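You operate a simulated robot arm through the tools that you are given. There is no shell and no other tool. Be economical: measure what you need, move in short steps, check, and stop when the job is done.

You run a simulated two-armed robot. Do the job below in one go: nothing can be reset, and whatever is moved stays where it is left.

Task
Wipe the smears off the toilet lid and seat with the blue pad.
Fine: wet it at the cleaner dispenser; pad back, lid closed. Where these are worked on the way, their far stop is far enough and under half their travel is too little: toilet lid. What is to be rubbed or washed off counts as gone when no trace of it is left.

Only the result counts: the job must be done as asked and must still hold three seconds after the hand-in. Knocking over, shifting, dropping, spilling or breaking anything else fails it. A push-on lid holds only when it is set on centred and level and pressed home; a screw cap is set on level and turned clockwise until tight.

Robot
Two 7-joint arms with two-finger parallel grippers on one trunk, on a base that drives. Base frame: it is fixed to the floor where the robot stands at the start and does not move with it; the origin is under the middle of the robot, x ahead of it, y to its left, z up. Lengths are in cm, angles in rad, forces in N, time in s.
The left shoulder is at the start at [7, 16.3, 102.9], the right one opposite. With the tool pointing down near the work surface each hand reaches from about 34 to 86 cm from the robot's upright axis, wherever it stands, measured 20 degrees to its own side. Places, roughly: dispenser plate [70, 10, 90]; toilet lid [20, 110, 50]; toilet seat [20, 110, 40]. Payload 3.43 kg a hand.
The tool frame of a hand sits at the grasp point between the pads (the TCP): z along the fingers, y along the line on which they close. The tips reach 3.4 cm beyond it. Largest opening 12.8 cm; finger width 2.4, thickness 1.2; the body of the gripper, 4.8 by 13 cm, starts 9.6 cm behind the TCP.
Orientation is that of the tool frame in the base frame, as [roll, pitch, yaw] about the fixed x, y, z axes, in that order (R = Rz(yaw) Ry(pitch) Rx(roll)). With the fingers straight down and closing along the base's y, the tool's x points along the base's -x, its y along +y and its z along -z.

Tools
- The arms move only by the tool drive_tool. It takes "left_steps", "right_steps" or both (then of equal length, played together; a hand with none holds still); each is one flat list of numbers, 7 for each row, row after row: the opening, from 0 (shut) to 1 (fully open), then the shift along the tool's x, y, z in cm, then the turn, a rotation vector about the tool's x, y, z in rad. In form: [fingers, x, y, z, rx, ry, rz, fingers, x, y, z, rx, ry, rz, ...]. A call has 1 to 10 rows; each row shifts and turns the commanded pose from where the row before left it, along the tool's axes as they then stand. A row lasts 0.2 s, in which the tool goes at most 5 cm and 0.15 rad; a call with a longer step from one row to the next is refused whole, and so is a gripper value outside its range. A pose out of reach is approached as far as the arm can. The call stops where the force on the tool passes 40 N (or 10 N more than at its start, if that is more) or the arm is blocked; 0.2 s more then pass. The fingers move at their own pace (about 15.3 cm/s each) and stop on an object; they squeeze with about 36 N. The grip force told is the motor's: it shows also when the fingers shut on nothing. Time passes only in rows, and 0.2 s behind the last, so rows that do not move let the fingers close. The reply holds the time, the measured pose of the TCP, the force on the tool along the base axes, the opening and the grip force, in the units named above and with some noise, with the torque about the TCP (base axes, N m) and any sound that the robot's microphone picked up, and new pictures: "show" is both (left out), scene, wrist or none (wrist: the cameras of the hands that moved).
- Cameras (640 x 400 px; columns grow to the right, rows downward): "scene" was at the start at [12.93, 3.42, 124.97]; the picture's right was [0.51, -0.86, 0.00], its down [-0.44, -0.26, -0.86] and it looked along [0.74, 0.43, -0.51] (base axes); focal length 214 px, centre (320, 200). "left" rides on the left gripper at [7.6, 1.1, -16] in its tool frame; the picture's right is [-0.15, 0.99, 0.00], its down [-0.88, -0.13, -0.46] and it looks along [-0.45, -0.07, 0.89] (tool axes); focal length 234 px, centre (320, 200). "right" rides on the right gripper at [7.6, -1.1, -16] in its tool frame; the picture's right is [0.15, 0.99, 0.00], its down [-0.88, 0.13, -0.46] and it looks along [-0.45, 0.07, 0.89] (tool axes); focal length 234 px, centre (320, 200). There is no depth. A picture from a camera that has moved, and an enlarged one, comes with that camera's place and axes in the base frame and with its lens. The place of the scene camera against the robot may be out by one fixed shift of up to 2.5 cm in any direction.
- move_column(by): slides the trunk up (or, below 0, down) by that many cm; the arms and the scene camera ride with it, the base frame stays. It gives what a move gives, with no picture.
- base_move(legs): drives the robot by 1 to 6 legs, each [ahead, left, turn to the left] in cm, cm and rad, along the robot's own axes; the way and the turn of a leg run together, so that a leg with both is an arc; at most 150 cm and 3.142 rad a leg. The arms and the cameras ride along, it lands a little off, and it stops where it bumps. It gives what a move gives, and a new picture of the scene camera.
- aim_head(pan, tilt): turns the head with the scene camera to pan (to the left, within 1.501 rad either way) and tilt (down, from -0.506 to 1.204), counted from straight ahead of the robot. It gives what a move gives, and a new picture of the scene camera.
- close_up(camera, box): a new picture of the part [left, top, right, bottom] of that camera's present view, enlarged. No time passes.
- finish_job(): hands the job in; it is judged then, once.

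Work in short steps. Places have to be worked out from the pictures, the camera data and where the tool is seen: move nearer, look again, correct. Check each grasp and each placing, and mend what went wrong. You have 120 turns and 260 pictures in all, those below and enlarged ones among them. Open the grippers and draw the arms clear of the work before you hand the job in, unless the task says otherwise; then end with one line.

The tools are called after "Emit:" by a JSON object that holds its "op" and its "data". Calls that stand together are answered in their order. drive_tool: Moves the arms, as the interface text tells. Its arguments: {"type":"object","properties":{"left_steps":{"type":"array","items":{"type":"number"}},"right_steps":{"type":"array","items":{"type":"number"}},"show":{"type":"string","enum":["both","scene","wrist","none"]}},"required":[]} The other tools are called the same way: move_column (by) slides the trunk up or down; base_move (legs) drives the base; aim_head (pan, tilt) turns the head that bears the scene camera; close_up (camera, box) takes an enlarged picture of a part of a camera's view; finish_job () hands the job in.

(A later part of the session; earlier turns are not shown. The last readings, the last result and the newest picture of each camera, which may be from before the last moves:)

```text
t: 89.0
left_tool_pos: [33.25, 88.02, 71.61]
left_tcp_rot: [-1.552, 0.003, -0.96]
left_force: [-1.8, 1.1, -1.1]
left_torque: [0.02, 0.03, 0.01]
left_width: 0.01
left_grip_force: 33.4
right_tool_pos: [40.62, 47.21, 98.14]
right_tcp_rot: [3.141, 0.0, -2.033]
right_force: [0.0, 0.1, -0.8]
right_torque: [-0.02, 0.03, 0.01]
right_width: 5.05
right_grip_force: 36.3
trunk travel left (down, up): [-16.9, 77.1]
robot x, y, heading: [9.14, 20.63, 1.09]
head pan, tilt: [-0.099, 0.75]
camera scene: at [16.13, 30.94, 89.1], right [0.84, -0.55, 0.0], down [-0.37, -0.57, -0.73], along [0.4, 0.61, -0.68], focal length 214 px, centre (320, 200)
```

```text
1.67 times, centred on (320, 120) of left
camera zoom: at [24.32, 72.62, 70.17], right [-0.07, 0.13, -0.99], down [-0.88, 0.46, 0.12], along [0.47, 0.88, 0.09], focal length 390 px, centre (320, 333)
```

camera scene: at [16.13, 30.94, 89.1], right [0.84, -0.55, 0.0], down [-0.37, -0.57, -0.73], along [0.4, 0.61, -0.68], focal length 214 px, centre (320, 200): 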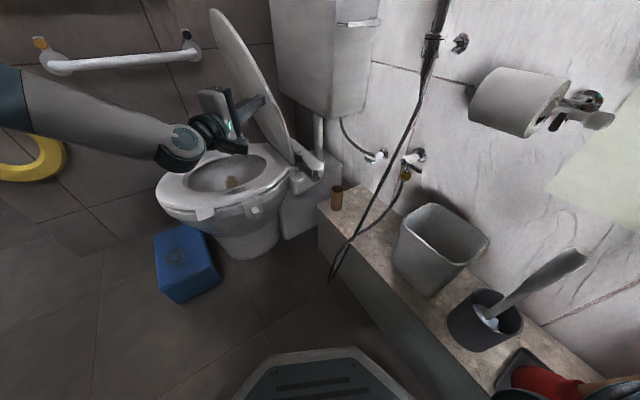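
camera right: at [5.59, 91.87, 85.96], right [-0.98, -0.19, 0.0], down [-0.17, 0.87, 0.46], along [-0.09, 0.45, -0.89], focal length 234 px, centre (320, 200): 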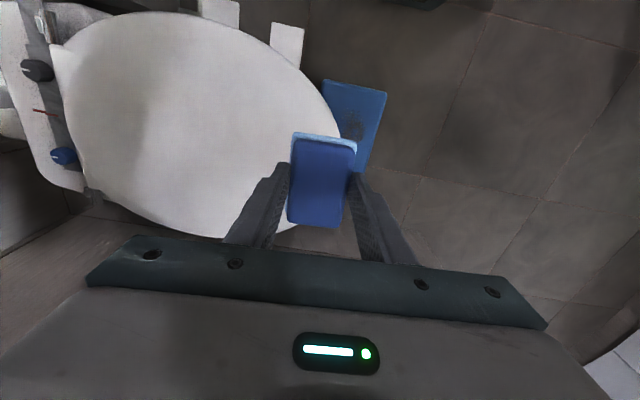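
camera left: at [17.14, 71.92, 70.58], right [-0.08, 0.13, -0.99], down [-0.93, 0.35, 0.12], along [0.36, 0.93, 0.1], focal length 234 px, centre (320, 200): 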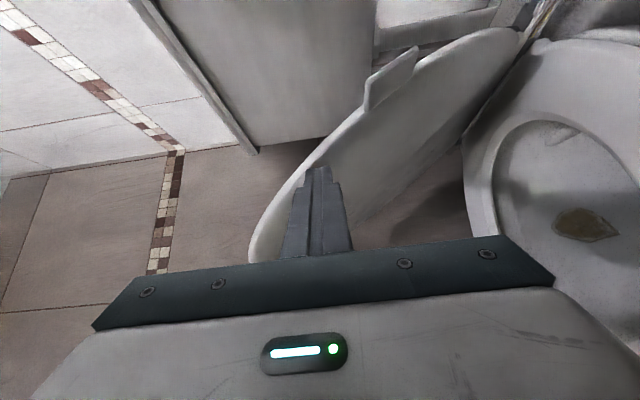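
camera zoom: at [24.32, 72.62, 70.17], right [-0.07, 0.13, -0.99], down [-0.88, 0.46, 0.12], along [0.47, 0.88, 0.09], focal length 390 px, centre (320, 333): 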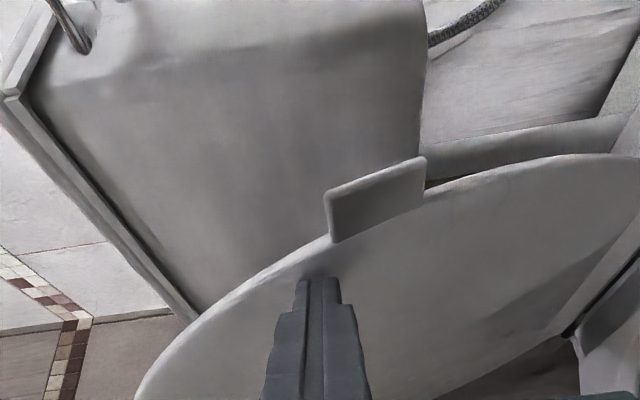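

Works nicely; lid is steep now. Another swing.

Emit:
{"op": "base_move", "data": {"legs": [[2, 0, -0.12]]}}

Emit:
{"op": "close_up", "data": {"camera": "left", "box": [160, 0, 480, 240]}}

```text
t: 90.0
left_tool_pos: [42.02, 86.45, 71.44]
left_tcp_rot: [-1.552, 0.003, -1.079]
left_force: [-0.1, 0.1, -0.2]
left_torque: [-0.02, 0.02, 0.0]
left_width: 0.0
left_grip_force: 32.7
right_tool_pos: [44.53, 45.04, 98.15]
right_tcp_rot: [-3.141, 0.0, -2.153]
right_force: [0.4, 0.1, 0.0]
right_torque: [-0.01, 0.0, -0.02]
right_width: 5.04
right_grip_force: 36.4
trunk travel left (down, up): [-16.9, 77.1]
robot x, y, heading: [10.24, 22.77, 0.971]
head pan, tilt: [-0.099, 0.75]
camera scene: at [18.49, 31.77, 89.1], right [0.77, -0.64, 0.0], down [-0.44, -0.52, -0.73], along [0.47, 0.56, -0.68], focal length 214 px, centre (320, 200)
```

scene: 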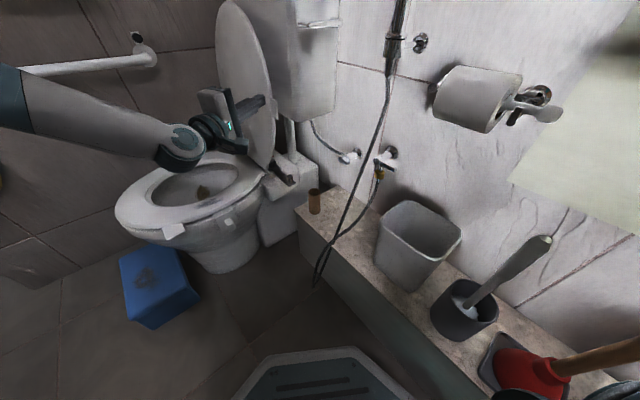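

```text
1.67 times, centred on (320, 120) of left
camera zoom: at [31.45, 72.17, 70.17], right [-0.05, 0.14, -0.99], down [-0.82, 0.56, 0.12], along [0.57, 0.82, 0.09], focal length 390 px, centre (320, 333)
```

zoom: 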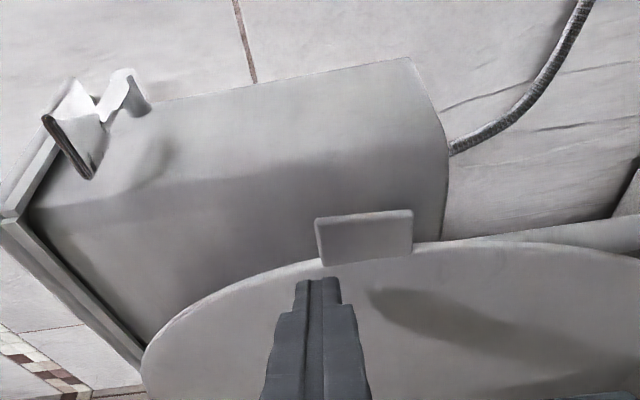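

Force is zero: the lid seems to be standing against the cistern. I draw the left hand back a little and verify.

Emit:
{"op": "drive_tool", "data": {"left_steps": [0, 0, 0, -3, 0, 0, 0, 0, 0, 0, -4, 0, 0, 0, 0, 0, 0, -4, 0, 0, 0], "show": "scene"}}

```text
t: 90.8
left_tool_pos: [32.15, 81.31, 71.45]
left_tcp_rot: [-1.549, 0.005, -1.079]
left_force: [-0.5, 0.3, 1.3]
left_torque: [-0.03, 0.04, -0.01]
left_width: 0.0
left_grip_force: 32.8
right_tool_pos: [44.49, 44.96, 98.17]
right_tcp_rot: [3.141, 0.001, -2.153]
right_force: [0.4, 0.0, -0.4]
right_torque: [-0.01, -0.02, -0.03]
right_width: 5.05
right_grip_force: 36.5
trunk travel left (down, up): [-16.9, 77.1]
robot x, y, heading: [10.14, 22.17, 0.972]
head pan, tilt: [-0.099, 0.75]
camera scene: at [18.44, 31.76, 89.11], right [0.77, -0.64, 0.0], down [-0.44, -0.52, -0.73], along [0.47, 0.56, -0.68], focal length 214 px, centre (320, 200)
```

scene: 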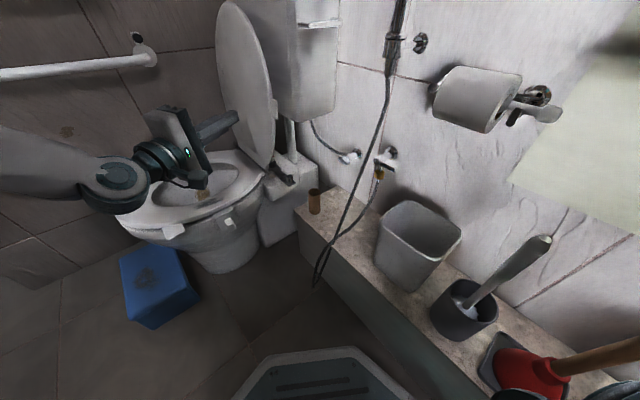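

Lid stays open by itself. I turn back and drive to the earlier wiping stance (-9.7, 42, heading 1.6), both hands riding high.

Emit:
{"op": "base_move", "data": {"legs": [[0, 0, 0.63], [19.5, 20.3, 0]]}}

Emit:
{"op": "aim_head", "data": {"pan": -0.45, "tilt": 0.75}}

```text
t: 94.5
left_tool_pos: [-28.16, 101.83, 71.25]
left_tcp_rot: [-1.553, 0.002, -0.443]
left_force: [-0.2, -0.1, 0.6]
left_torque: [0.03, -0.03, -0.01]
left_width: 0.03
left_grip_force: 32.9
right_tool_pos: [3.4, 80.09, 98.15]
right_tcp_rot: [-3.141, 0.0, -1.515]
right_force: [-0.4, 0.4, -1.3]
right_torque: [0.0, -0.01, -0.01]
right_width: 5.07
right_grip_force: 36.3
trunk travel left (down, up): [-16.9, 77.1]
robot x, y, heading: [-11.03, 41.46, 1.611]
head pan, tilt: [-0.099, 0.75]
camera scene: at [-10.4, 53.64, 89.1], right [1.0, -0.06, 0.0], down [-0.04, -0.68, -0.73], along [0.05, 0.73, -0.68], focal length 214 px, centre (320, 200)
```

scene: 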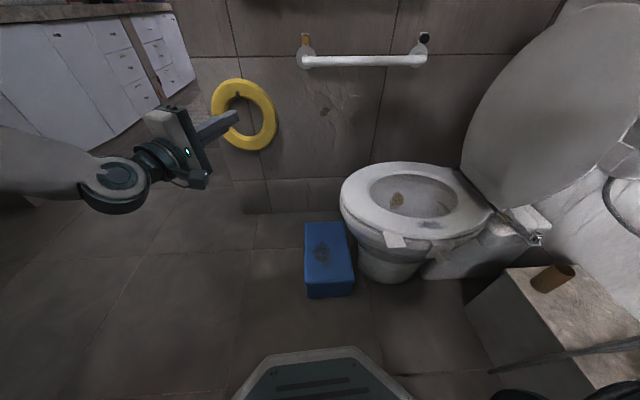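

```text
t: 95.3
left_tool_pos: [-28.1, 101.86, 71.32]
left_tcp_rot: [-1.55, 0.004, -0.446]
left_force: [1.0, -0.4, 0.6]
left_torque: [0.01, 0.01, 0.02]
left_width: 0.0
left_grip_force: 32.6
right_tool_pos: [3.45, 80.1, 98.09]
right_tcp_rot: [3.141, 0.0, -1.514]
right_force: [0.2, -0.2, -0.3]
right_torque: [-0.01, -0.01, -0.03]
right_width: 5.06
right_grip_force: 36.3
trunk travel left (down, up): [-16.9, 77.1]
robot x, y, heading: [-11.0, 41.75, 1.61]
head pan, tilt: [-0.45, 0.75]
camera scene: at [-7.56, 52.94, 89.11], right [0.92, -0.4, 0.0], down [-0.27, -0.63, -0.73], along [0.29, 0.67, -0.68], focal length 214 px, centre (320, 200)
```

scene: 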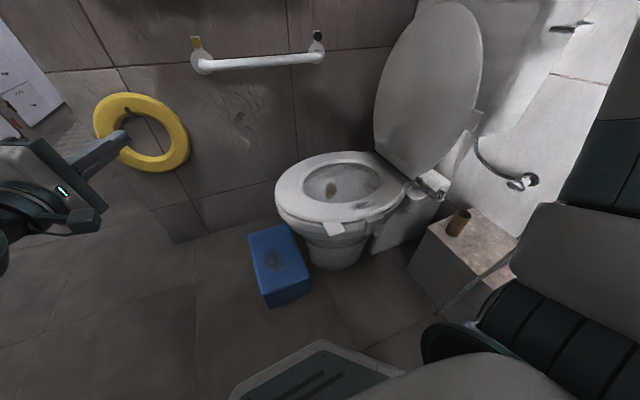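

Zoom on the seat and the lid's underside for smears.

Emit:
{"op": "close_up", "data": {"camera": "scene", "box": [260, 130, 440, 260]}}

Emit:
{"op": "close_up", "data": {"camera": "scene", "box": [350, 0, 510, 190]}}

```text
3.08 times, centred on (350, 195) of scene
camera zoom: at [-7.56, 52.94, 89.11], right [0.92, -0.4, 0.0], down [-0.27, -0.63, -0.73], along [0.29, 0.67, -0.68], focal length 660 px, centre (228, 215)
```

zoom: 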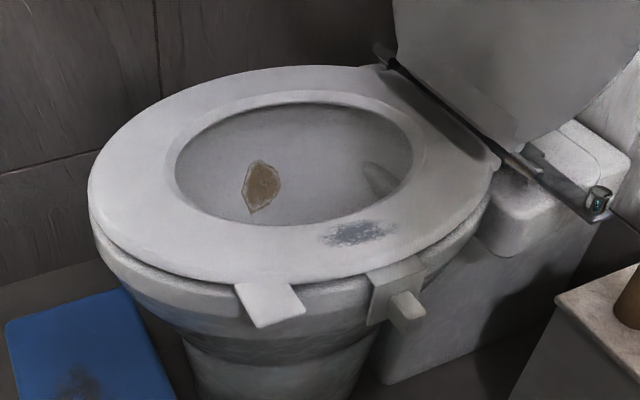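

```text
2.11 times, centred on (430, 95) of scene
camera zoom: at [-7.56, 52.94, 89.11], right [0.92, -0.4, 0.0], down [-0.27, -0.63, -0.73], along [0.29, 0.67, -0.68], focal length 452 px, centre (88, 421)
```

zoom: 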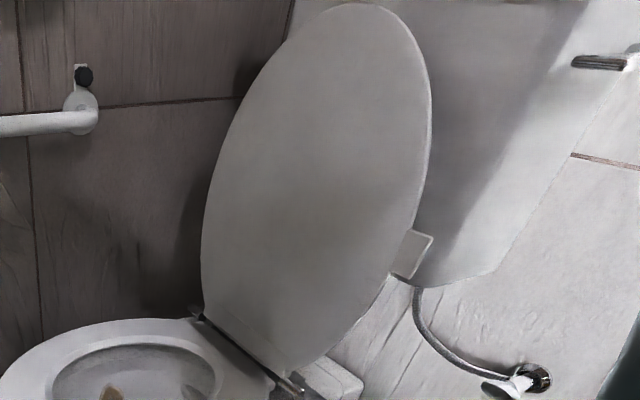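

One smear on the near side of the seat at ≈[22.3, 91, 44.5]; the lid's underside is clean. I bring the right hand with the pad above it.

Emit:
{"op": "drive_tool", "data": {"right_steps": [0.2, -1.09, -1.91, 3.8, 0, 0, 0, 0.2, -1.09, -1.91, 3.8, 0, 0, 0, 0.2, -1.09, -1.91, 3.8, 0, 0, 0, 0.2, -1.09, -1.91, 3.8, 0, 0, 0, 0.2, -1.09, -1.91, 3.8, 0, 0, 0, 0.2, -1.09, -1.91, 3.8, 0, 0, 0, 0.2, -1.09, -1.91, 3.8, 0, 0, 0, 0.2, -1.09, -1.91, 3.8, 0, 0, 0, 0.2, -1.09, -1.91, 3.8, 0, 0, 0, 0.2, -1.09, -1.91, 3.8, 0, 0, 0]}}

```text
t: 97.5
left_tool_pos: [-28.2, 101.88, 71.26]
left_tcp_rot: [-1.551, 0.002, -0.443]
left_force: [0.2, 0.4, 0.4]
left_torque: [0.04, 0.01, 0.01]
left_width: 0.03
left_grip_force: 32.9
right_tool_pos: [21.82, 92.24, 60.18]
right_tcp_rot: [3.14, 0.002, -1.514]
right_force: [0.4, 0.5, 0.9]
right_torque: [-0.01, 0.01, 0.01]
right_width: 5.07
right_grip_force: 36.5
trunk travel left (down, up): [-16.9, 77.1]
robot x, y, heading: [-10.85, 41.57, 1.609]
head pan, tilt: [-0.45, 0.75]
camera scene: at [-7.53, 52.95, 89.11], right [0.92, -0.4, 0.0], down [-0.27, -0.63, -0.73], along [0.29, 0.67, -0.68], focal length 214 px, centre (320, 200)
camera right: at [23.45, 84.53, 76.09], right [-0.98, -0.2, 0.0], down [-0.18, 0.87, 0.46], along [-0.09, 0.45, -0.89], focal length 234 px, centre (320, 200)
```

scene: 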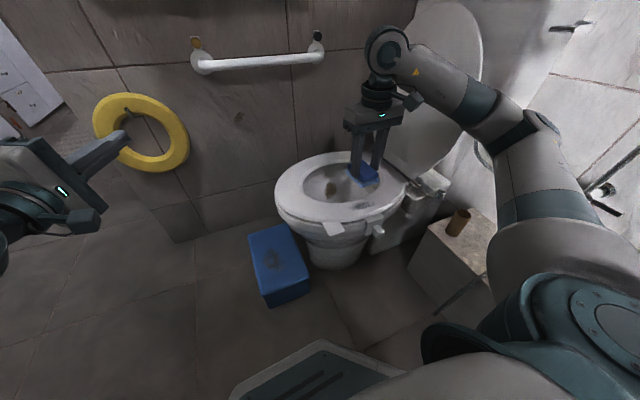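
right: 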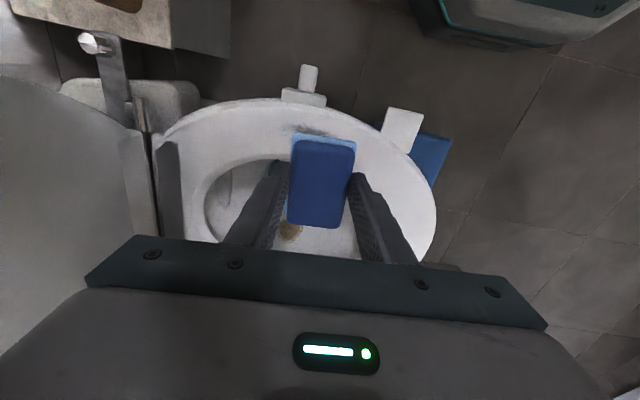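

Wrist view places the smear at ≈[22.7, 90.2]; ring spans y 86.5–93. I centre over it and descend to contact.

Emit:
{"op": "drive_tool", "data": {"right_steps": [0.2, 2.2, -0.6, 1, 0, 0, 0, 0.2, 0, 0, 3, 0, 0, 0, 0.2, 0, 0, 3, 0, 0, 0, 0.2, 0, 0, 1.2, 0, 0, 0, 0.2, 0, 0, 0.6, 0, 0, 0, 0.2, 0, 0, 0.4, 0, 0, 0], "show": "wrist"}}

```text
t: 98.9
left_tool_pos: [-28.06, 101.86, 71.3]
left_tcp_rot: [-1.55, 0.003, -0.443]
left_force: [0.4, 0.1, 0.4]
left_torque: [0.0, 0.0, -0.02]
left_width: 0.0
left_grip_force: 33.2
right_tool_pos: [22.45, 89.93, 50.93]
right_tcp_rot: [3.141, 0.002, -1.516]
right_force: [0.0, 0.0, -1.0]
right_torque: [-0.03, 0.01, 0.01]
right_width: 5.07
right_grip_force: 36.1
trunk travel left (down, up): [-16.9, 77.1]
robot x, y, heading: [-10.92, 41.26, 1.615]
head pan, tilt: [-0.45, 0.75]
camera right: at [24.06, 82.32, 66.88], right [-0.98, -0.2, 0.0], down [-0.18, 0.87, 0.46], along [-0.09, 0.45, -0.89], focal length 234 px, centre (320, 200)
```

right: 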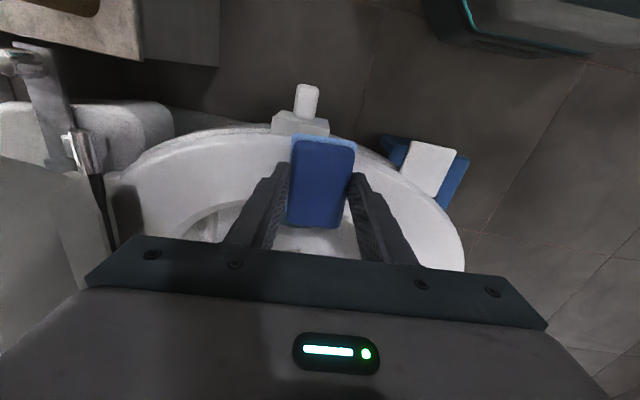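

Emit:
{"op": "drive_tool", "data": {"right_steps": [0.2, 0, 0, 0.5, 0, 0, 0, 0.2, 0, 0, 0.3, 0, 0, 0, 0.2, 0, 0, 0.3, 0, 0, 0], "show": "none"}}

```text
t: 99.7
left_tool_pos: [-28.07, 101.8, 71.31]
left_tcp_rot: [-1.55, 0.003, -0.444]
left_force: [0.1, -0.4, -0.2]
left_torque: [0.02, -0.02, 0.0]
left_width: 0.0
left_grip_force: 32.9
right_tool_pos: [22.5, 89.97, 49.81]
right_tcp_rot: [-3.141, 0.002, -1.517]
right_force: [0.3, -1.2, 1.0]
right_torque: [0.04, 0.0, -0.02]
right_width: 5.05
right_grip_force: 36.2
trunk travel left (down, up): [-16.9, 77.1]
robot x, y, heading: [-10.92, 41.56, 1.613]
head pan, tilt: [-0.45, 0.75]
```

Hardly any contact yet; lower further in 0.3 cm steps.

Emit:
{"op": "drive_tool", "data": {"right_steps": [0.2, 0, 0, 0.3, 0, 0, 0, 0.2, 0, 0, 0.3, 0, 0, 0], "show": "none"}}

Emit:
{"op": "close_up", "data": {"camera": "scene", "box": [260, 130, 440, 260]}}

```text
t: 100.3
left_tool_pos: [-28.07, 101.74, 71.43]
left_tcp_rot: [-1.548, 0.005, -0.443]
left_force: [0.7, -0.5, -1.0]
left_torque: [-0.03, 0.02, -0.01]
left_width: 0.0
left_grip_force: 33.1
right_tool_pos: [22.43, 89.94, 49.55]
right_tcp_rot: [-3.139, 0.006, -1.516]
right_force: [3.7, 2.7, 32.9]
right_torque: [0.14, -0.15, -0.06]
right_width: 5.1
right_grip_force: 36.2
trunk travel left (down, up): [-16.9, 77.1]
robot x, y, heading: [-10.63, 41.43, 1.608]
head pan, tilt: [-0.45, 0.75]
```

```text
3.08 times, centred on (350, 195) of scene
camera zoom: at [-7.65, 52.77, 89.19], right [0.92, -0.4, 0.0], down [-0.27, -0.62, -0.73], along [0.29, 0.67, -0.68], focal length 660 px, centre (228, 215)
```

zoom: 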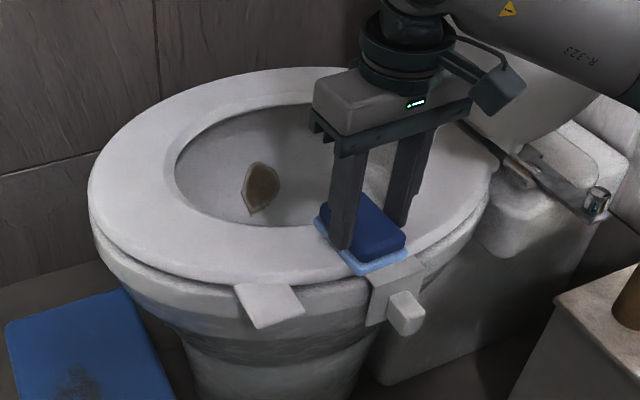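

Firm contact (33 N). I ease off 0.3 cm and rub along x with slight y shifts.

Emit:
{"op": "drive_tool", "data": {"right_steps": [0.2, 0, 0, -0.25, 0, 0, 0, 0.2, 0, -2, 0, 0, 0, 0, 0.2, 0, -2, 0, 0, 0, 0, 0.2, 0.8, 2, 0, 0, 0, 0, 0.2, 0, 2.5, 0, 0, 0, 0, 0.2, 0, 2.5, 0, 0, 0, 0, 0.2, -1.8, 0, 0, 0, 0, 0, 0.2, 0, -2.5, 0, 0, 0, 0, 0.2, 0, -2.5, 0, 0, 0, 0, 0.2, 0, -2, 0, 0, 0, 0], "show": "wrist"}}

Emit:
{"op": "close_up", "data": {"camera": "scene", "box": [260, 130, 440, 260]}}

```text
t: 102.5
left_tool_pos: [-28.22, 101.91, 71.45]
left_tcp_rot: [-1.549, 0.003, -0.443]
left_force: [0.7, 0.6, 0.5]
left_torque: [0.01, -0.02, -0.02]
left_width: 0.02
left_grip_force: 33.3
right_tool_pos: [26.53, 91.01, 49.57]
right_tcp_rot: [-3.138, 0.002, -1.516]
right_force: [-5.0, -1.6, 19.7]
right_torque: [-0.02, 0.18, -0.07]
right_width: 5.05
right_grip_force: 35.8
trunk travel left (down, up): [-16.9, 77.1]
robot x, y, heading: [-10.82, 41.48, 1.613]
head pan, tilt: [-0.45, 0.75]
camera right: at [28.15, 83.32, 65.51], right [-0.98, -0.2, 0.0], down [-0.18, 0.87, 0.46], along [-0.09, 0.45, -0.89], focal length 234 px, centre (320, 200)
```

right: 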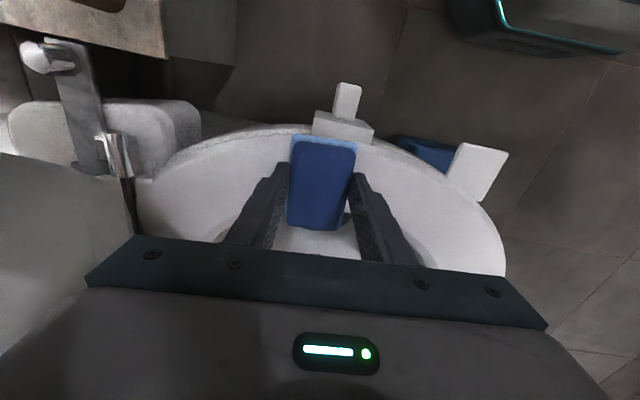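

```text
3.08 times, centred on (350, 195) of scene
camera zoom: at [-7.67, 52.82, 89.13], right [0.92, -0.4, 0.0], down [-0.27, -0.62, -0.73], along [0.29, 0.67, -0.68], focal length 660 px, centre (228, 215)
```

zoom: 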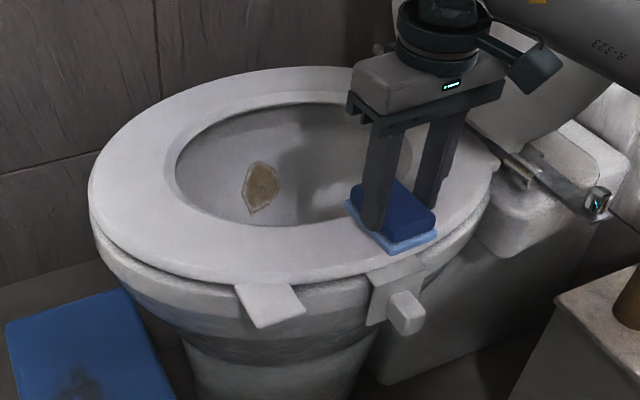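

Clean where the pad has passed; one more back-and-forth, then lift and inspect.

Emit:
{"op": "drive_tool", "data": {"right_steps": [0.2, 0.5, 2.5, 0, 0, 0, 0, 0.2, 0, 2.5, 0, 0, 0, 0, 0.2, 0, 2.5, 0, 0, 0, 0, 0.2, 1, 2, 0, 0, 0, 0, 0.2, 0, -3, 0, 0, 0, 0, 0.2, 0, -3, 0, 0, 0, 0, 0.2, -1, -3, 0, 0, 0, 0, 0.2, 0, 2, -3, 0, 0, 0, 0.2, 0, 3, -4, 0, 0, 0, 0.2, 0, 3, -4, 0, 0, 0], "show": "none"}}

Emit:
{"op": "drive_tool", "data": {"right_steps": [0.2, 1, 4, -3, 0, 0, 0, 0.2, 1, 4, -3, 0, 0, 0, 0.2, 1, 4, -3, 0, 0, 0], "show": "wrist"}}

Emit:
{"op": "close_up", "data": {"camera": "scene", "box": [260, 130, 440, 260]}}

```text
t: 104.7
left_tool_pos: [-28.05, 101.83, 71.24]
left_tcp_rot: [-1.55, 0.003, -0.443]
left_force: [0.9, -0.8, -0.2]
left_torque: [0.03, 0.01, -0.01]
left_width: 0.0
left_grip_force: 33.1
right_tool_pos: [18.18, 89.85, 60.55]
right_tcp_rot: [-3.141, -0.001, -1.518]
right_force: [-0.2, -0.3, -0.4]
right_torque: [-0.02, 0.02, -0.04]
right_width: 5.08
right_grip_force: 35.4
trunk travel left (down, up): [-16.9, 77.1]
robot x, y, heading: [-10.84, 41.66, 1.61]
head pan, tilt: [-0.45, 0.75]
```

```text
refused: row 1 steps farther than a row can; nothing moved
```

```text
3.08 times, centred on (350, 195) of scene
camera zoom: at [-7.57, 52.92, 89.1], right [0.92, -0.4, 0.0], down [-0.27, -0.62, -0.73], along [0.29, 0.67, -0.68], focal length 660 px, centre (228, 215)
```

zoom: 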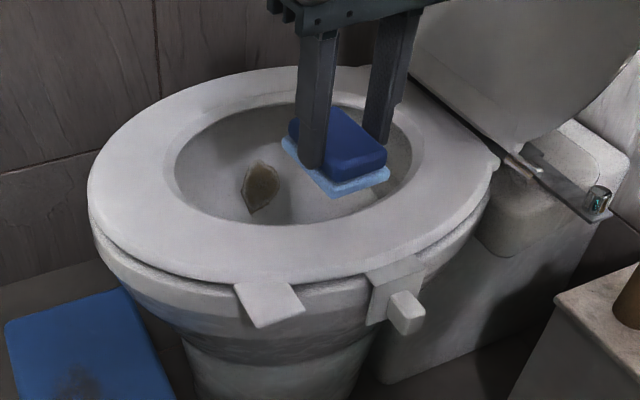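

The seat is clean. I raise and retract the right hand as before and look at the whole seat closely.

Emit:
{"op": "drive_tool", "data": {"right_steps": [0.2, 0.9, 1.4, -3.9, 0, 0, 0, 0.2, 0.9, 1.4, -3.9, 0, 0, 0, 0.2, 0.9, 1.4, -3.9, 0, 0, 0, 0.2, 0.9, 1.4, -3.9, 0, 0, 0, 0.2, 0.9, 1.4, -3.9, 0, 0, 0, 0.2, 0.9, 1.4, -3.9, 0, 0, 0, 0.2, 0.9, 1.4, -3.9, 0, 0, 0, 0.2, 0.9, 1.4, -3.9, 0, 0, 0, 0.2, 0.9, 1.4, -3.9, 0, 0, 0, 0.2, 0.9, 1.4, -3.9, 0, 0, 0], "show": "none"}}

Emit:
{"op": "close_up", "data": {"camera": "scene", "box": [270, 140, 420, 240]}}

```text
t: 106.9
left_tool_pos: [-28.1, 101.76, 71.32]
left_tcp_rot: [-1.551, 0.003, -0.442]
left_force: [0.2, -0.1, -0.4]
left_torque: [-0.05, -0.01, -0.03]
left_width: 0.0
left_grip_force: 32.4
right_tool_pos: [4.47, 80.34, 99.77]
right_tcp_rot: [-3.139, 0.004, -1.515]
right_force: [-0.1, -0.3, 0.4]
right_torque: [0.01, -0.02, 0.0]
right_width: 5.04
right_grip_force: 36.1
trunk travel left (down, up): [-16.9, 77.1]
robot x, y, heading: [-10.83, 41.31, 1.609]
head pan, tilt: [-0.45, 0.75]
```

```text
4.00 times, centred on (345, 190) of scene
camera zoom: at [-7.62, 52.86, 89.12], right [0.92, -0.4, 0.0], down [-0.27, -0.62, -0.73], along [0.29, 0.67, -0.68], focal length 858 px, centre (220, 240)
```

zoom: 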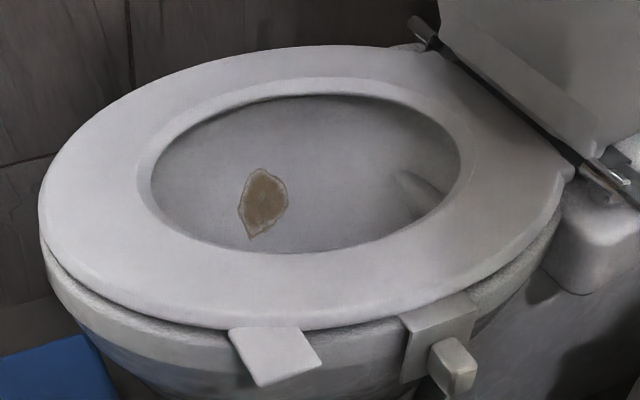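

Seat is clean. For closing the lid I want the left tool pointing down again to straddle the lid tab from above; I reverse the 120° rotation here in free space.

Emit:
{"op": "drive_tool", "data": {"left_steps": [0.45, 0, 0, 0, -0.0863, 0.0863, 0.0863, 0.45, 0, 0, 0, -0.0863, 0.0863, 0.0863, 0.45, 0, 0, 0, -0.0863, 0.0863, 0.0863, 0.45, 0, 0, 0, -0.0863, 0.0863, 0.0863, 0.45, 0, 0, 0, -0.0863, 0.0863, 0.0863, 0.45, 0, 0, 0, -0.0863, 0.0863, 0.0863, 0.45, 0, 0, 0, -0.0863, 0.0863, 0.0863], "show": "none"}}

Emit:
{"op": "drive_tool", "data": {"left_steps": [0.45, 0, 0, 0, -0.0863, 0.0863, 0.0863, 0.45, 0, 0, 0, -0.0863, 0.0863, 0.0863, 0.45, 0, 0, 0, -0.0863, 0.0863, 0.0863, 0.45, 0, 0, 0, -0.0863, 0.0863, 0.0863, 0.45, 0, 0, 0, -0.0863, 0.0863, 0.0863, 0.45, 0, 0, 0, -0.0863, 0.0863, 0.0863, 0.45, 0, 0, 0, -0.0863, 0.0863, 0.0863], "show": "none"}}

```text
t: 108.5
left_tool_pos: [-28.01, 101.85, 71.24]
left_tcp_rot: [-2.343, 0.357, -1.224]
left_force: [-0.1, -0.3, -0.3]
left_torque: [-0.01, 0.04, 0.02]
left_width: 5.75
left_grip_force: 0.1
right_tool_pos: [4.6, 80.33, 99.75]
right_tcp_rot: [3.141, -0.001, -1.514]
right_force: [0.6, -0.3, -0.5]
right_torque: [0.0, -0.01, 0.04]
right_width: 5.04
right_grip_force: 35.6
trunk travel left (down, up): [-16.9, 77.1]
robot x, y, heading: [-11.23, 41.45, 1.609]
head pan, tilt: [-0.45, 0.75]
```

```text
t: 110.1
left_tool_pos: [-28.43, 101.89, 71.41]
left_tcp_rot: [-3.053, 0.107, -1.919]
left_force: [0.5, 0.3, -0.5]
left_torque: [-0.01, -0.02, 0.02]
left_width: 5.75
left_grip_force: 0.0
left hand out of reach, approached as far as the arm can: row 6, 7
right_tool_pos: [4.68, 80.22, 99.85]
right_tcp_rot: [-3.141, 0.002, -1.515]
right_force: [0.4, -0.5, -1.2]
right_torque: [0.04, -0.01, 0.01]
right_width: 5.03
right_grip_force: 35.9
trunk travel left (down, up): [-16.9, 77.1]
robot x, y, heading: [-10.86, 41.33, 1.608]
head pan, tilt: [-0.45, 0.75]
```

Nearly down; I fix the residual tilt and turn the yaw to the natural direction.

Emit:
{"op": "drive_tool", "data": {"left_steps": [0.45, 0, 0, 0, 0, 0, -0.15, 0.45, 0, 0, 0, 0, 0, -0.15, 0.45, 0, 0, 0, -0.08, 0.1, 0, 0.45, 0, 0, -4, 0, 0, -0.1], "show": "none"}}

```text
t: 111.1
left_tool_pos: [-29.57, 101.26, 75.17]
left_tcp_rot: [-3.016, 0.062, -1.518]
left_force: [0.4, 0.3, 0.6]
left_torque: [0.0, 0.0, 0.02]
left_width: 5.77
left_grip_force: 0.0
left hand out of reach, approached as far as the arm can: row 3, 4
right_tool_pos: [4.74, 80.44, 99.69]
right_tcp_rot: [3.141, 0.001, -1.515]
right_force: [0.0, -0.1, -0.5]
right_torque: [-0.05, -0.03, 0.0]
right_width: 5.06
right_grip_force: 35.9
trunk travel left (down, up): [-16.9, 77.1]
robot x, y, heading: [-10.65, 41.57, 1.61]
head pan, tilt: [-0.45, 0.75]
```

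The left arm's tool-down pose is at its limits here. Simpler: return the pad first, then close the lid with the free right hand, which works tool-down easily. I move the left hand out to the left to be clear.

Emit:
{"op": "drive_tool", "data": {"left_steps": [0.45, 1.7, 3.9, -1.1, 0, 0, 0, 0.45, 1.7, 3.9, -1.1, 0, 0, 0, 0.45, 1.7, 3.9, -1.1, 0, 0, 0, 0.45, 1.7, 3.9, -1.1, 0, 0, 0, 0.45, 1.7, 3.9, -1.1, 0, 0, 0, 0.45, 1.7, 3.9, -1.1, 0, 0, 0, 0.45, 1.7, 3.9, -1.1, 0, 0, 0, 0.45, 1.7, 3.9, -1.1, 0, 0, 0, 0.45, 1.7, 3.9, -1.1, 0, 0, 0], "show": "none"}}

Emit:
{"op": "move_column", "data": {"by": 34}}

```text
t: 113.1
left_tool_pos: [-64.11, 84.24, 79.77]
left_tcp_rot: [-3.024, 0.057, -1.524]
left_force: [-0.2, 0.1, -0.2]
left_torque: [0.02, 0.02, 0.0]
left_width: 5.74
left_grip_force: 0.1
right_tool_pos: [5.37, 80.75, 99.55]
right_tcp_rot: [3.136, -0.001, -1.522]
right_force: [-0.1, 0.1, -0.3]
right_torque: [0.0, 0.03, 0.02]
right_width: 5.07
right_grip_force: 35.9
trunk travel left (down, up): [-16.9, 77.1]
robot x, y, heading: [-11.15, 41.56, 1.601]
head pan, tilt: [-0.45, 0.75]
```

```text
t: 116.4
left_tool_pos: [-64.65, 83.88, 113.58]
left_tcp_rot: [-3.014, 0.063, -1.518]
left_force: [0.7, -0.7, 1.4]
left_torque: [0.02, 0.05, 0.04]
left_width: 5.77
left_grip_force: 0.1
right_tool_pos: [4.6, 80.41, 133.69]
right_tcp_rot: [-3.141, 0.001, -1.514]
right_force: [0.5, 0.4, -0.5]
right_torque: [-0.01, 0.01, -0.01]
right_width: 5.07
right_grip_force: 35.7
trunk travel left (down, up): [-50.9, 43.1]
robot x, y, heading: [-10.53, 41.14, 1.608]
head pan, tilt: [-0.45, 0.75]
```

Trunk is at the starting height. I drive back to the starting place and heading.

Emit:
{"op": "base_move", "data": {"legs": [[-41, 0, 0], [0, 0, -1.608], [9, 0, 0]]}}

Emit:
{"op": "aim_head", "data": {"pan": 0.1, "tilt": 0.5}}

```text
t: 123.6
left_tool_pos: [43.84, 53.13, 113.53]
left_tcp_rot: [-3.016, 0.061, -3.115]
left_force: [0.3, 0.6, 0.1]
left_torque: [0.03, 0.04, 0.01]
left_width: 5.74
left_grip_force: 0.1
right_tool_pos: [38.61, -16.21, 133.68]
right_tcp_rot: [-3.141, 0.001, -3.112]
right_force: [0.1, 0.0, -0.9]
right_torque: [0.0, 0.03, -0.03]
right_width: 5.07
right_grip_force: 36.3
trunk travel left (down, up): [-50.9, 43.1]
robot x, y, heading: [-0.42, 0.05, 0.011]
head pan, tilt: [-0.45, 0.75]
camera scene: at [12.77, -4.35, 123.1], right [-0.42, -0.91, 0.0], down [-0.62, 0.29, -0.73], along [0.66, -0.31, -0.68], focal length 214 px, centre (320, 200)
```

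scene: 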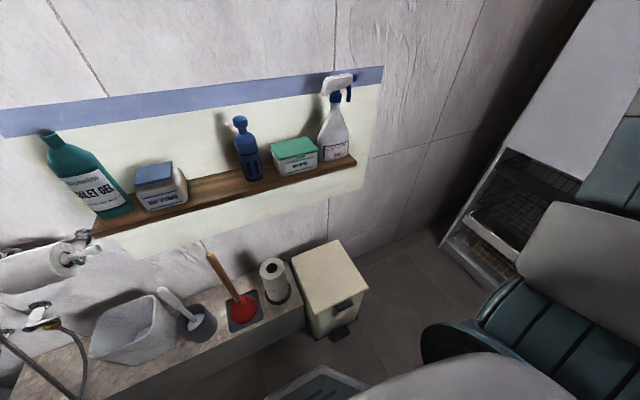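

```text
t: 124.5
left_tool_pos: [43.72, 53.08, 113.64]
left_tcp_rot: [-3.016, 0.063, -3.119]
left_force: [-0.3, 0.0, -0.3]
left_torque: [0.03, 0.0, 0.0]
left_width: 5.75
left_grip_force: 0.1
right_tool_pos: [38.47, -16.22, 133.73]
right_tcp_rot: [-3.141, -0.001, -3.114]
right_force: [-0.1, 0.2, -0.4]
right_torque: [0.02, 0.02, -0.03]
right_width: 5.03
right_grip_force: 36.5
trunk travel left (down, up): [-50.9, 43.1]
robot x, y, heading: [0.3, 0.54, 0.013]
head pan, tilt: [0.099, 0.499]
camera scene: at [14.24, 0.17, 125.3], right [0.11, -0.99, 0.0], down [-0.48, -0.05, -0.88], along [0.87, 0.1, -0.48], focal length 214 px, centre (320, 200)
```

scene: 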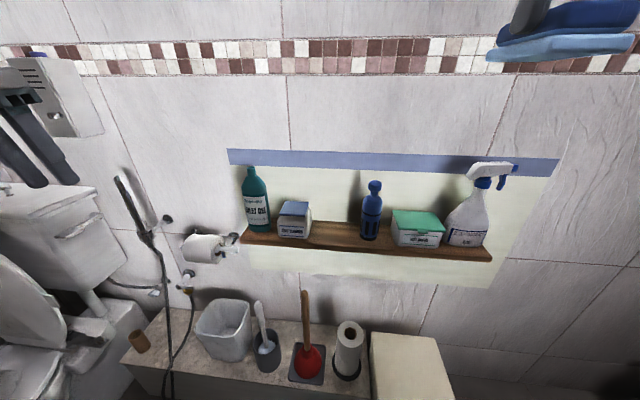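

The pad's gap on the shelf is free. I carry the pad above its original spot [65.5, 3.0].

Emit:
{"op": "drive_tool", "data": {"right_steps": [0.2, -3.06, 2.06, 1.5, 0, 0, 0.027, 0.2, -3.06, 2.06, 2.5, 0, 0, 0, 0.2, -3.06, 2.06, 2.5, 0, 0, 0, 0.2, -3.06, 2.06, 2.5, 0, 0, 0, 0.2, -3.06, 2.06, 2.5, 0, 0, 0, 0.2, -3.06, 2.06, 2.5, 0, 0, 0, 0.2, -3.06, 2.06, 3, 0, 0, 0, 0.2, -3.06, 2.06, 3, 0, 0, 0, 0.2, -3.0, 2.06, 3, 0, 0, 0]}}

```text
t: 126.5
left_tool_pos: [43.95, 53.24, 113.53]
left_tcp_rot: [-3.013, 0.061, -3.117]
left_force: [0.2, 0.6, 0.4]
left_torque: [-0.02, 0.02, -0.03]
left_width: 5.75
left_grip_force: 0.0
right_tool_pos: [66.16, 2.67, 110.65]
right_tcp_rot: [-3.139, 0.0, -3.139]
right_force: [-0.2, 0.7, -0.4]
right_torque: [0.0, 0.0, -0.01]
right_width: 5.06
right_grip_force: 35.8
trunk travel left (down, up): [-50.9, 43.1]
robot x, y, heading: [-0.22, 0.07, 0.011]
head pan, tilt: [0.099, 0.499]
camera scene: at [14.37, 0.35, 125.29], right [0.11, -0.99, 0.0], down [-0.48, -0.05, -0.88], along [0.87, 0.1, -0.48], focal length 214 px, centre (320, 200)
camera right: at [58.59, 1.59, 126.68], right [-0.15, 0.99, 0.0], down [0.88, 0.13, 0.46], along [0.45, 0.07, -0.89], focal length 234 px, centre (320, 200)
```

scene: 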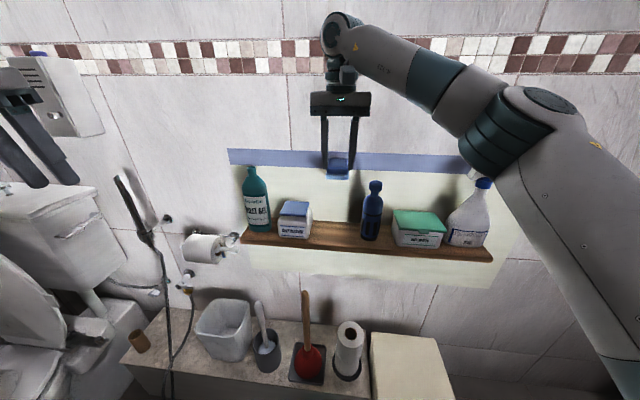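
right: 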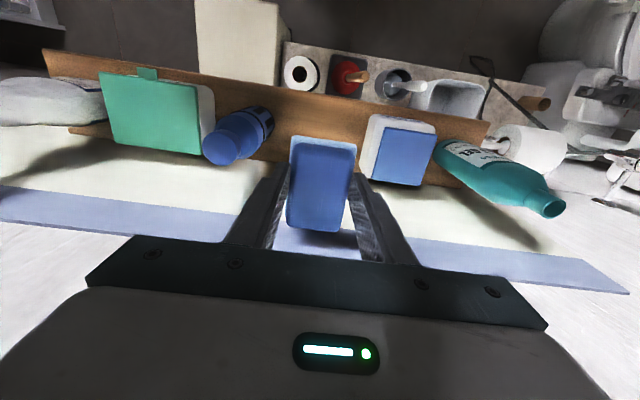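

Aligned. Descend to just above the shelf, then in small steps to contact near TCP z≈92.3.

Emit:
{"op": "drive_tool", "data": {"right_steps": [0.2, 0.66, 0.33, 3, 0, 0, 0, 0.2, 0, 0, 4, 0, 0, 0, 0.2, 0, 0, 4, 0, 0, 0, 0.2, 0, 0, 3.5, 0, 0, 0, 0.2, 0, 0, 2, 0, 0, 0, 0.2, 0, 0, 1, 0, 0, 0, 0.2, 0, 0, 0.4, 0, 0, 0], "show": "wrist"}}

Emit:
{"op": "close_up", "data": {"camera": "scene", "box": [270, 140, 410, 260]}}

```text
t: 128.2
left_tool_pos: [43.76, 52.93, 113.62]
left_tcp_rot: [-3.016, 0.061, -3.118]
left_force: [-0.6, -0.9, -0.5]
left_torque: [0.0, 0.01, 0.0]
left_width: 5.74
left_grip_force: 0.1
right_tool_pos: [65.19, 2.88, 93.0]
right_tcp_rot: [-3.141, -0.001, -3.139]
right_force: [0.1, 0.2, 0.1]
right_torque: [0.02, 0.0, -0.02]
right_width: 5.1
right_grip_force: 35.7
trunk travel left (down, up): [-50.9, 43.1]
robot x, y, heading: [-0.02, 0.08, 0.01]
head pan, tilt: [0.099, 0.499]
camera right: at [57.66, 1.67, 108.84], right [-0.15, 0.99, 0.0], down [0.88, 0.13, 0.46], along [0.45, 0.07, -0.89], focal length 234 px, centre (320, 200)
```

right: 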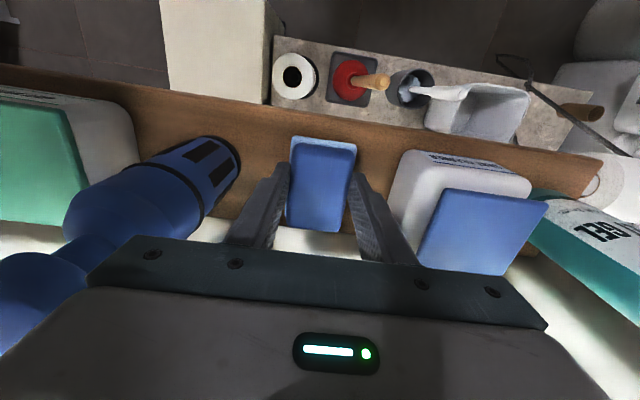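

```text
3.33 times, centred on (340, 200) of scene
camera zoom: at [14.25, 0.19, 125.3], right [0.11, -0.99, 0.0], down [-0.48, -0.05, -0.88], along [0.87, 0.1, -0.48], focal length 715 px, centre (253, 200)
```

zoom: 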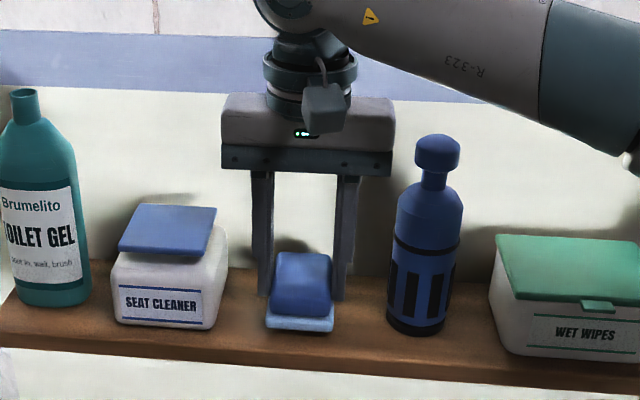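

Just above the shelf; I lower in 0.2–0.3 cm steps to light contact.

Emit:
{"op": "drive_tool", "data": {"right_steps": [0.2, -0.2, 0, 0.3, 0, 0, 0, 0.2, 0, 0, 0.25, 0, 0, 0, 0.2, 0, 0, 0.2, 0, 0, 0], "show": "none"}}

```text
t: 128.9
left_tool_pos: [43.83, 52.97, 113.69]
left_tcp_rot: [-3.016, 0.062, -3.117]
left_force: [-0.5, 0.7, -1.1]
left_torque: [0.0, 0.0, -0.01]
left_width: 5.74
left_grip_force: 0.1
right_tool_pos: [65.47, 2.91, 92.08]
right_tcp_rot: [3.141, 0.0, -3.14]
right_force: [-0.7, -0.2, -0.8]
right_torque: [0.01, -0.01, 0.01]
right_width: 5.07
right_grip_force: 36.0
trunk travel left (down, up): [-50.9, 43.1]
robot x, y, heading: [0.04, 0.47, 0.009]
head pan, tilt: [0.099, 0.499]
```

Emit:
{"op": "drive_tool", "data": {"right_steps": [0.2, 0, 0, 0.2, 0, 0, 0, 0.2, 0, 0, 0.2, 0, 0, 0], "show": "none"}}

Emit:
{"op": "close_up", "data": {"camera": "scene", "box": [310, 190, 390, 250]}}

```text
t: 129.6
left_tool_pos: [43.76, 53.1, 113.73]
left_tcp_rot: [-3.016, 0.062, -3.117]
left_force: [-0.6, -0.4, 0.1]
left_torque: [0.0, 0.05, 0.02]
left_width: 5.77
left_grip_force: 0.0
right_tool_pos: [65.34, 2.9, 92.09]
right_tcp_rot: [3.14, 0.002, -3.139]
right_force: [2.4, 1.8, 14.1]
right_torque: [0.0, 0.15, -0.01]
right_width: 5.06
right_grip_force: 36.4
trunk travel left (down, up): [-50.9, 43.1]
robot x, y, heading: [0.42, -0.14, 0.011]
head pan, tilt: [0.099, 0.499]
```

```text
6.67 times, centred on (350, 220) of scene
camera zoom: at [14.14, 0.21, 125.35], right [0.11, -0.99, 0.0], down [-0.47, -0.05, -0.88], along [0.87, 0.1, -0.48], focal length 1430 px, centre (120, 67)
```

zoom: 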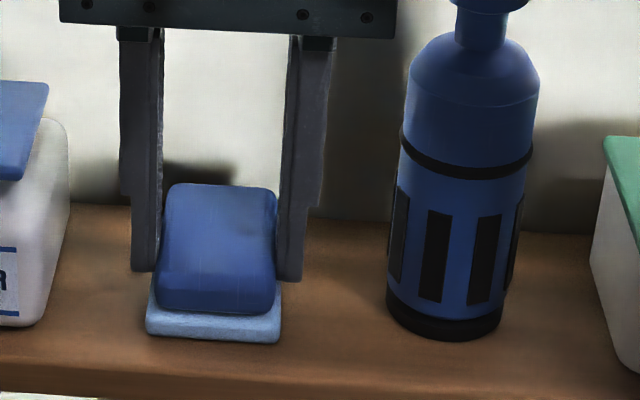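

Contact (14 N) on the shelf. I ease 0.1 cm, open slowly to 0.58, and rise.

Emit:
{"op": "drive_tool", "data": {"right_steps": [0.2, 0, 0, -0.15, 0, 0, 0, 0.45, 0, 0, 0, 0, 0, 0, 0.58, 0, 0, 0, 0, 0, 0, 0.58, 0, 0, -2, 0, 0, 0, 0.58, 0, 0, -4, 0, 0, 0, 0.58, 0, 0, -4, 0, 0, 0, 0.58, 0, 0, -4, 0, 0, 0], "show": "wrist"}}

Emit:
{"op": "close_up", "data": {"camera": "scene", "box": [230, 150, 500, 270]}}

```text
t: 131.2
left_tool_pos: [43.7, 53.03, 113.72]
left_tcp_rot: [-3.016, 0.062, -3.117]
left_force: [-0.3, -0.7, -0.1]
left_torque: [0.01, -0.04, -0.03]
left_width: 5.76
left_grip_force: 0.1
right_tool_pos: [65.46, 2.78, 105.81]
right_tcp_rot: [3.141, 0.002, -3.138]
right_force: [0.0, -0.9, 0.7]
right_torque: [0.0, 0.0, 0.0]
right_width: 7.43
right_grip_force: 0.1
trunk travel left (down, up): [-50.9, 43.1]
robot x, y, heading: [0.26, 0.55, 0.013]
head pan, tilt: [0.099, 0.499]
camera right: at [57.9, 1.58, 121.85], right [-0.15, 0.99, 0.0], down [0.88, 0.13, 0.46], along [0.45, 0.07, -0.89], focal length 234 px, centre (320, 200)
```

right: 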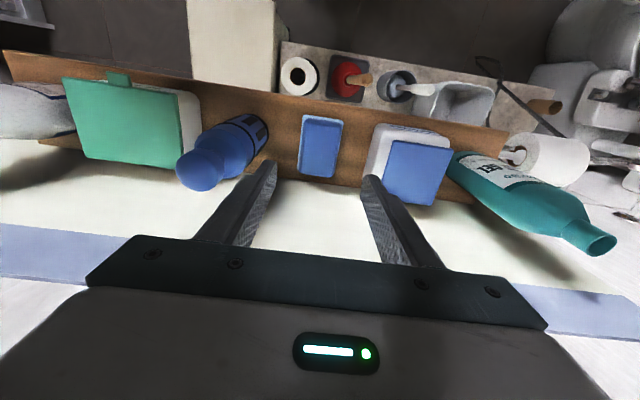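

```text
2.37 times, centred on (365, 210) of scene
camera zoom: at [14.15, 0.23, 125.31], right [0.11, -0.99, 0.0], down [-0.48, -0.05, -0.88], along [0.87, 0.1, -0.48], focal length 508 px, centre (213, 176)
```

zoom: 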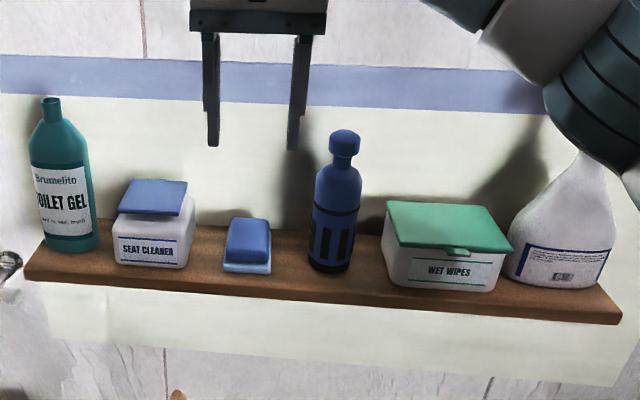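

Pad is back in its place. I retract the right hand upward and prepare to return to the toilet.

Emit:
{"op": "drive_tool", "data": {"right_steps": [0.5, 0, 0, -4, 0, 0, 0, 0.5, 3.3, -1.6, -2.5, 0, 0, 0, 0.5, 3.3, -1.6, -2.5, 0, 0, 0, 0.5, 3.3, -1.6, -2.5, 0, 0, 0, 0.5, 3.3, -1.6, -2.5, 0, 0, 0, 0.5, 3.3, -1.6, -2.5, 0, 0, 0, 0.5, 3.3, -1.6, -2.5, 0, 0, 0, 0.5, 3.3, -1.6, -2.5, 0, 0, 0, 0.5, 3.3, -1.6, -2.5, 0, 0, 0], "show": "none"}}

Emit:
{"op": "base_move", "data": {"legs": [[-9, 0, 0], [0, 0, 1.58], [36, 0, 0]]}}

Emit:
{"op": "aim_head", "data": {"pan": -0.6, "tilt": 0.6}}

```text
t: 133.2
left_tool_pos: [43.6, 52.97, 113.8]
left_tcp_rot: [-3.016, 0.066, -3.115]
left_force: [0.1, 0.3, -0.7]
left_torque: [0.01, -0.05, 0.02]
left_width: 5.77
left_grip_force: 0.1
right_tool_pos: [38.74, -9.95, 129.52]
right_tcp_rot: [-3.141, 0.001, -3.137]
right_force: [-1.3, -0.3, -0.4]
right_torque: [0.02, -0.07, -0.01]
right_width: 6.41
right_grip_force: 0.0
trunk travel left (down, up): [-50.9, 43.1]
robot x, y, heading: [0.15, 0.47, 0.013]
head pan, tilt: [0.099, 0.499]
```

```text
t: 140.1
left_tool_pos: [-65.41, 77.36, 113.68]
left_tcp_rot: [-3.017, 0.063, -1.5]
left_force: [0.7, 0.1, -0.4]
left_torque: [-0.03, -0.01, -0.02]
left_width: 5.76
left_grip_force: 0.1
right_tool_pos: [-2.34, 75.37, 129.63]
right_tcp_rot: [3.141, 0.001, -1.524]
right_force: [0.4, 1.2, -0.2]
right_torque: [-0.06, 0.0, -0.01]
right_width: 6.39
right_grip_force: 0.0
trunk travel left (down, up): [-50.9, 43.1]
robot x, y, heading: [-11.04, 35.64, 1.628]
head pan, tilt: [0.099, 0.499]
camera scene: at [-12.35, 48.88, 125.3], right [0.99, 0.16, 0.0], down [0.07, -0.47, -0.88], along [-0.14, 0.87, -0.48], focal length 214 px, centre (320, 200)
```

scene: 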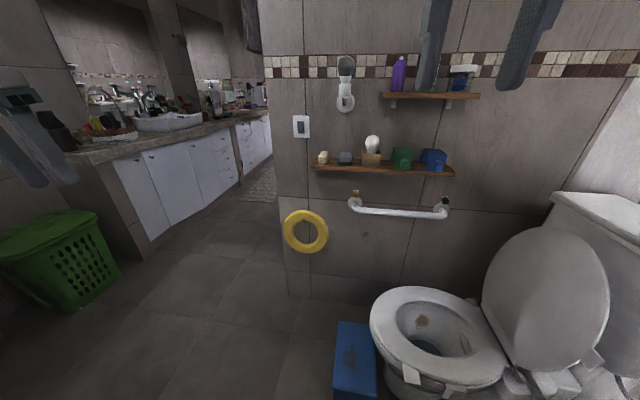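

```text
t: 141.2
left_tool_pos: [-65.42, 77.37, 113.68]
left_tcp_rot: [-3.016, 0.064, -1.5]
left_force: [-0.6, -0.2, 1.2]
left_torque: [0.01, 0.02, 0.0]
left_width: 5.75
left_grip_force: 0.0
right_tool_pos: [-2.36, 75.38, 129.42]
right_tcp_rot: [-3.141, 0.0, -1.524]
right_force: [-0.4, -0.6, 0.8]
right_torque: [0.03, 0.0, -0.05]
right_width: 6.42
right_grip_force: 0.1
trunk travel left (down, up): [-50.9, 43.1]
robot x, y, heading: [-11.03, 36.17, 1.633]
head pan, tilt: [-0.6, 0.6]
camera scene: at [-6.37, 47.45, 124.39], right [0.86, -0.52, 0.0], down [-0.29, -0.48, -0.83], along [0.43, 0.71, -0.56], focal length 214 px, centre (320, 200)
```

scene: 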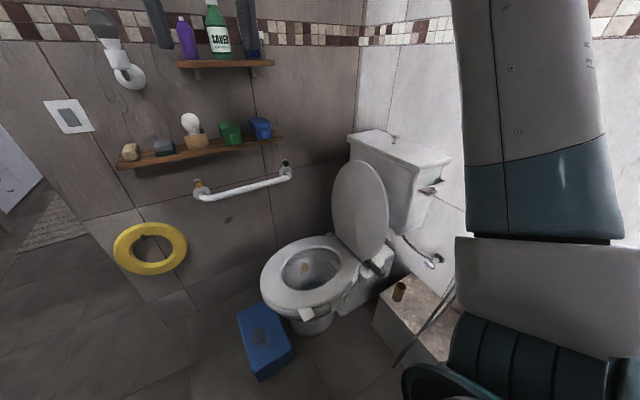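

Emit:
{"op": "close_up", "data": {"camera": "scene", "box": [320, 130, 460, 290]}}

Emit:
{"op": "move_column", "data": {"by": -20}}

```text
2.50 times, centred on (390, 210) of scene
camera zoom: at [-6.37, 47.45, 124.39], right [0.86, -0.52, 0.0], down [-0.29, -0.48, -0.83], along [0.43, 0.71, -0.56], focal length 536 px, centre (145, 175)
```

zoom: 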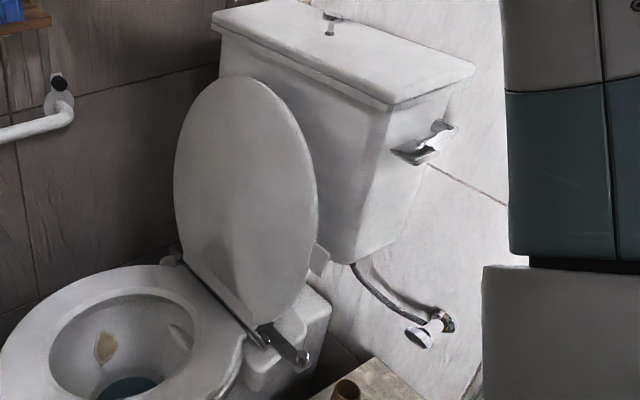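

```text
t: 143.3
left_tool_pos: [-65.38, 77.22, 93.73]
left_tcp_rot: [-3.017, 0.062, -1.499]
left_force: [-0.6, -0.6, 0.1]
left_torque: [-0.03, 0.0, -0.02]
left_width: 5.77
left_grip_force: 0.1
right_tool_pos: [-2.26, 75.44, 109.53]
right_tcp_rot: [3.139, 0.0, -1.522]
right_force: [0.3, 0.2, 0.5]
right_torque: [0.02, 0.02, 0.01]
right_width: 6.41
right_grip_force: 0.0
trunk travel left (down, up): [-30.9, 63.1]
robot x, y, heading: [-10.65, 36.07, 1.624]
head pan, tilt: [-0.6, 0.6]
```

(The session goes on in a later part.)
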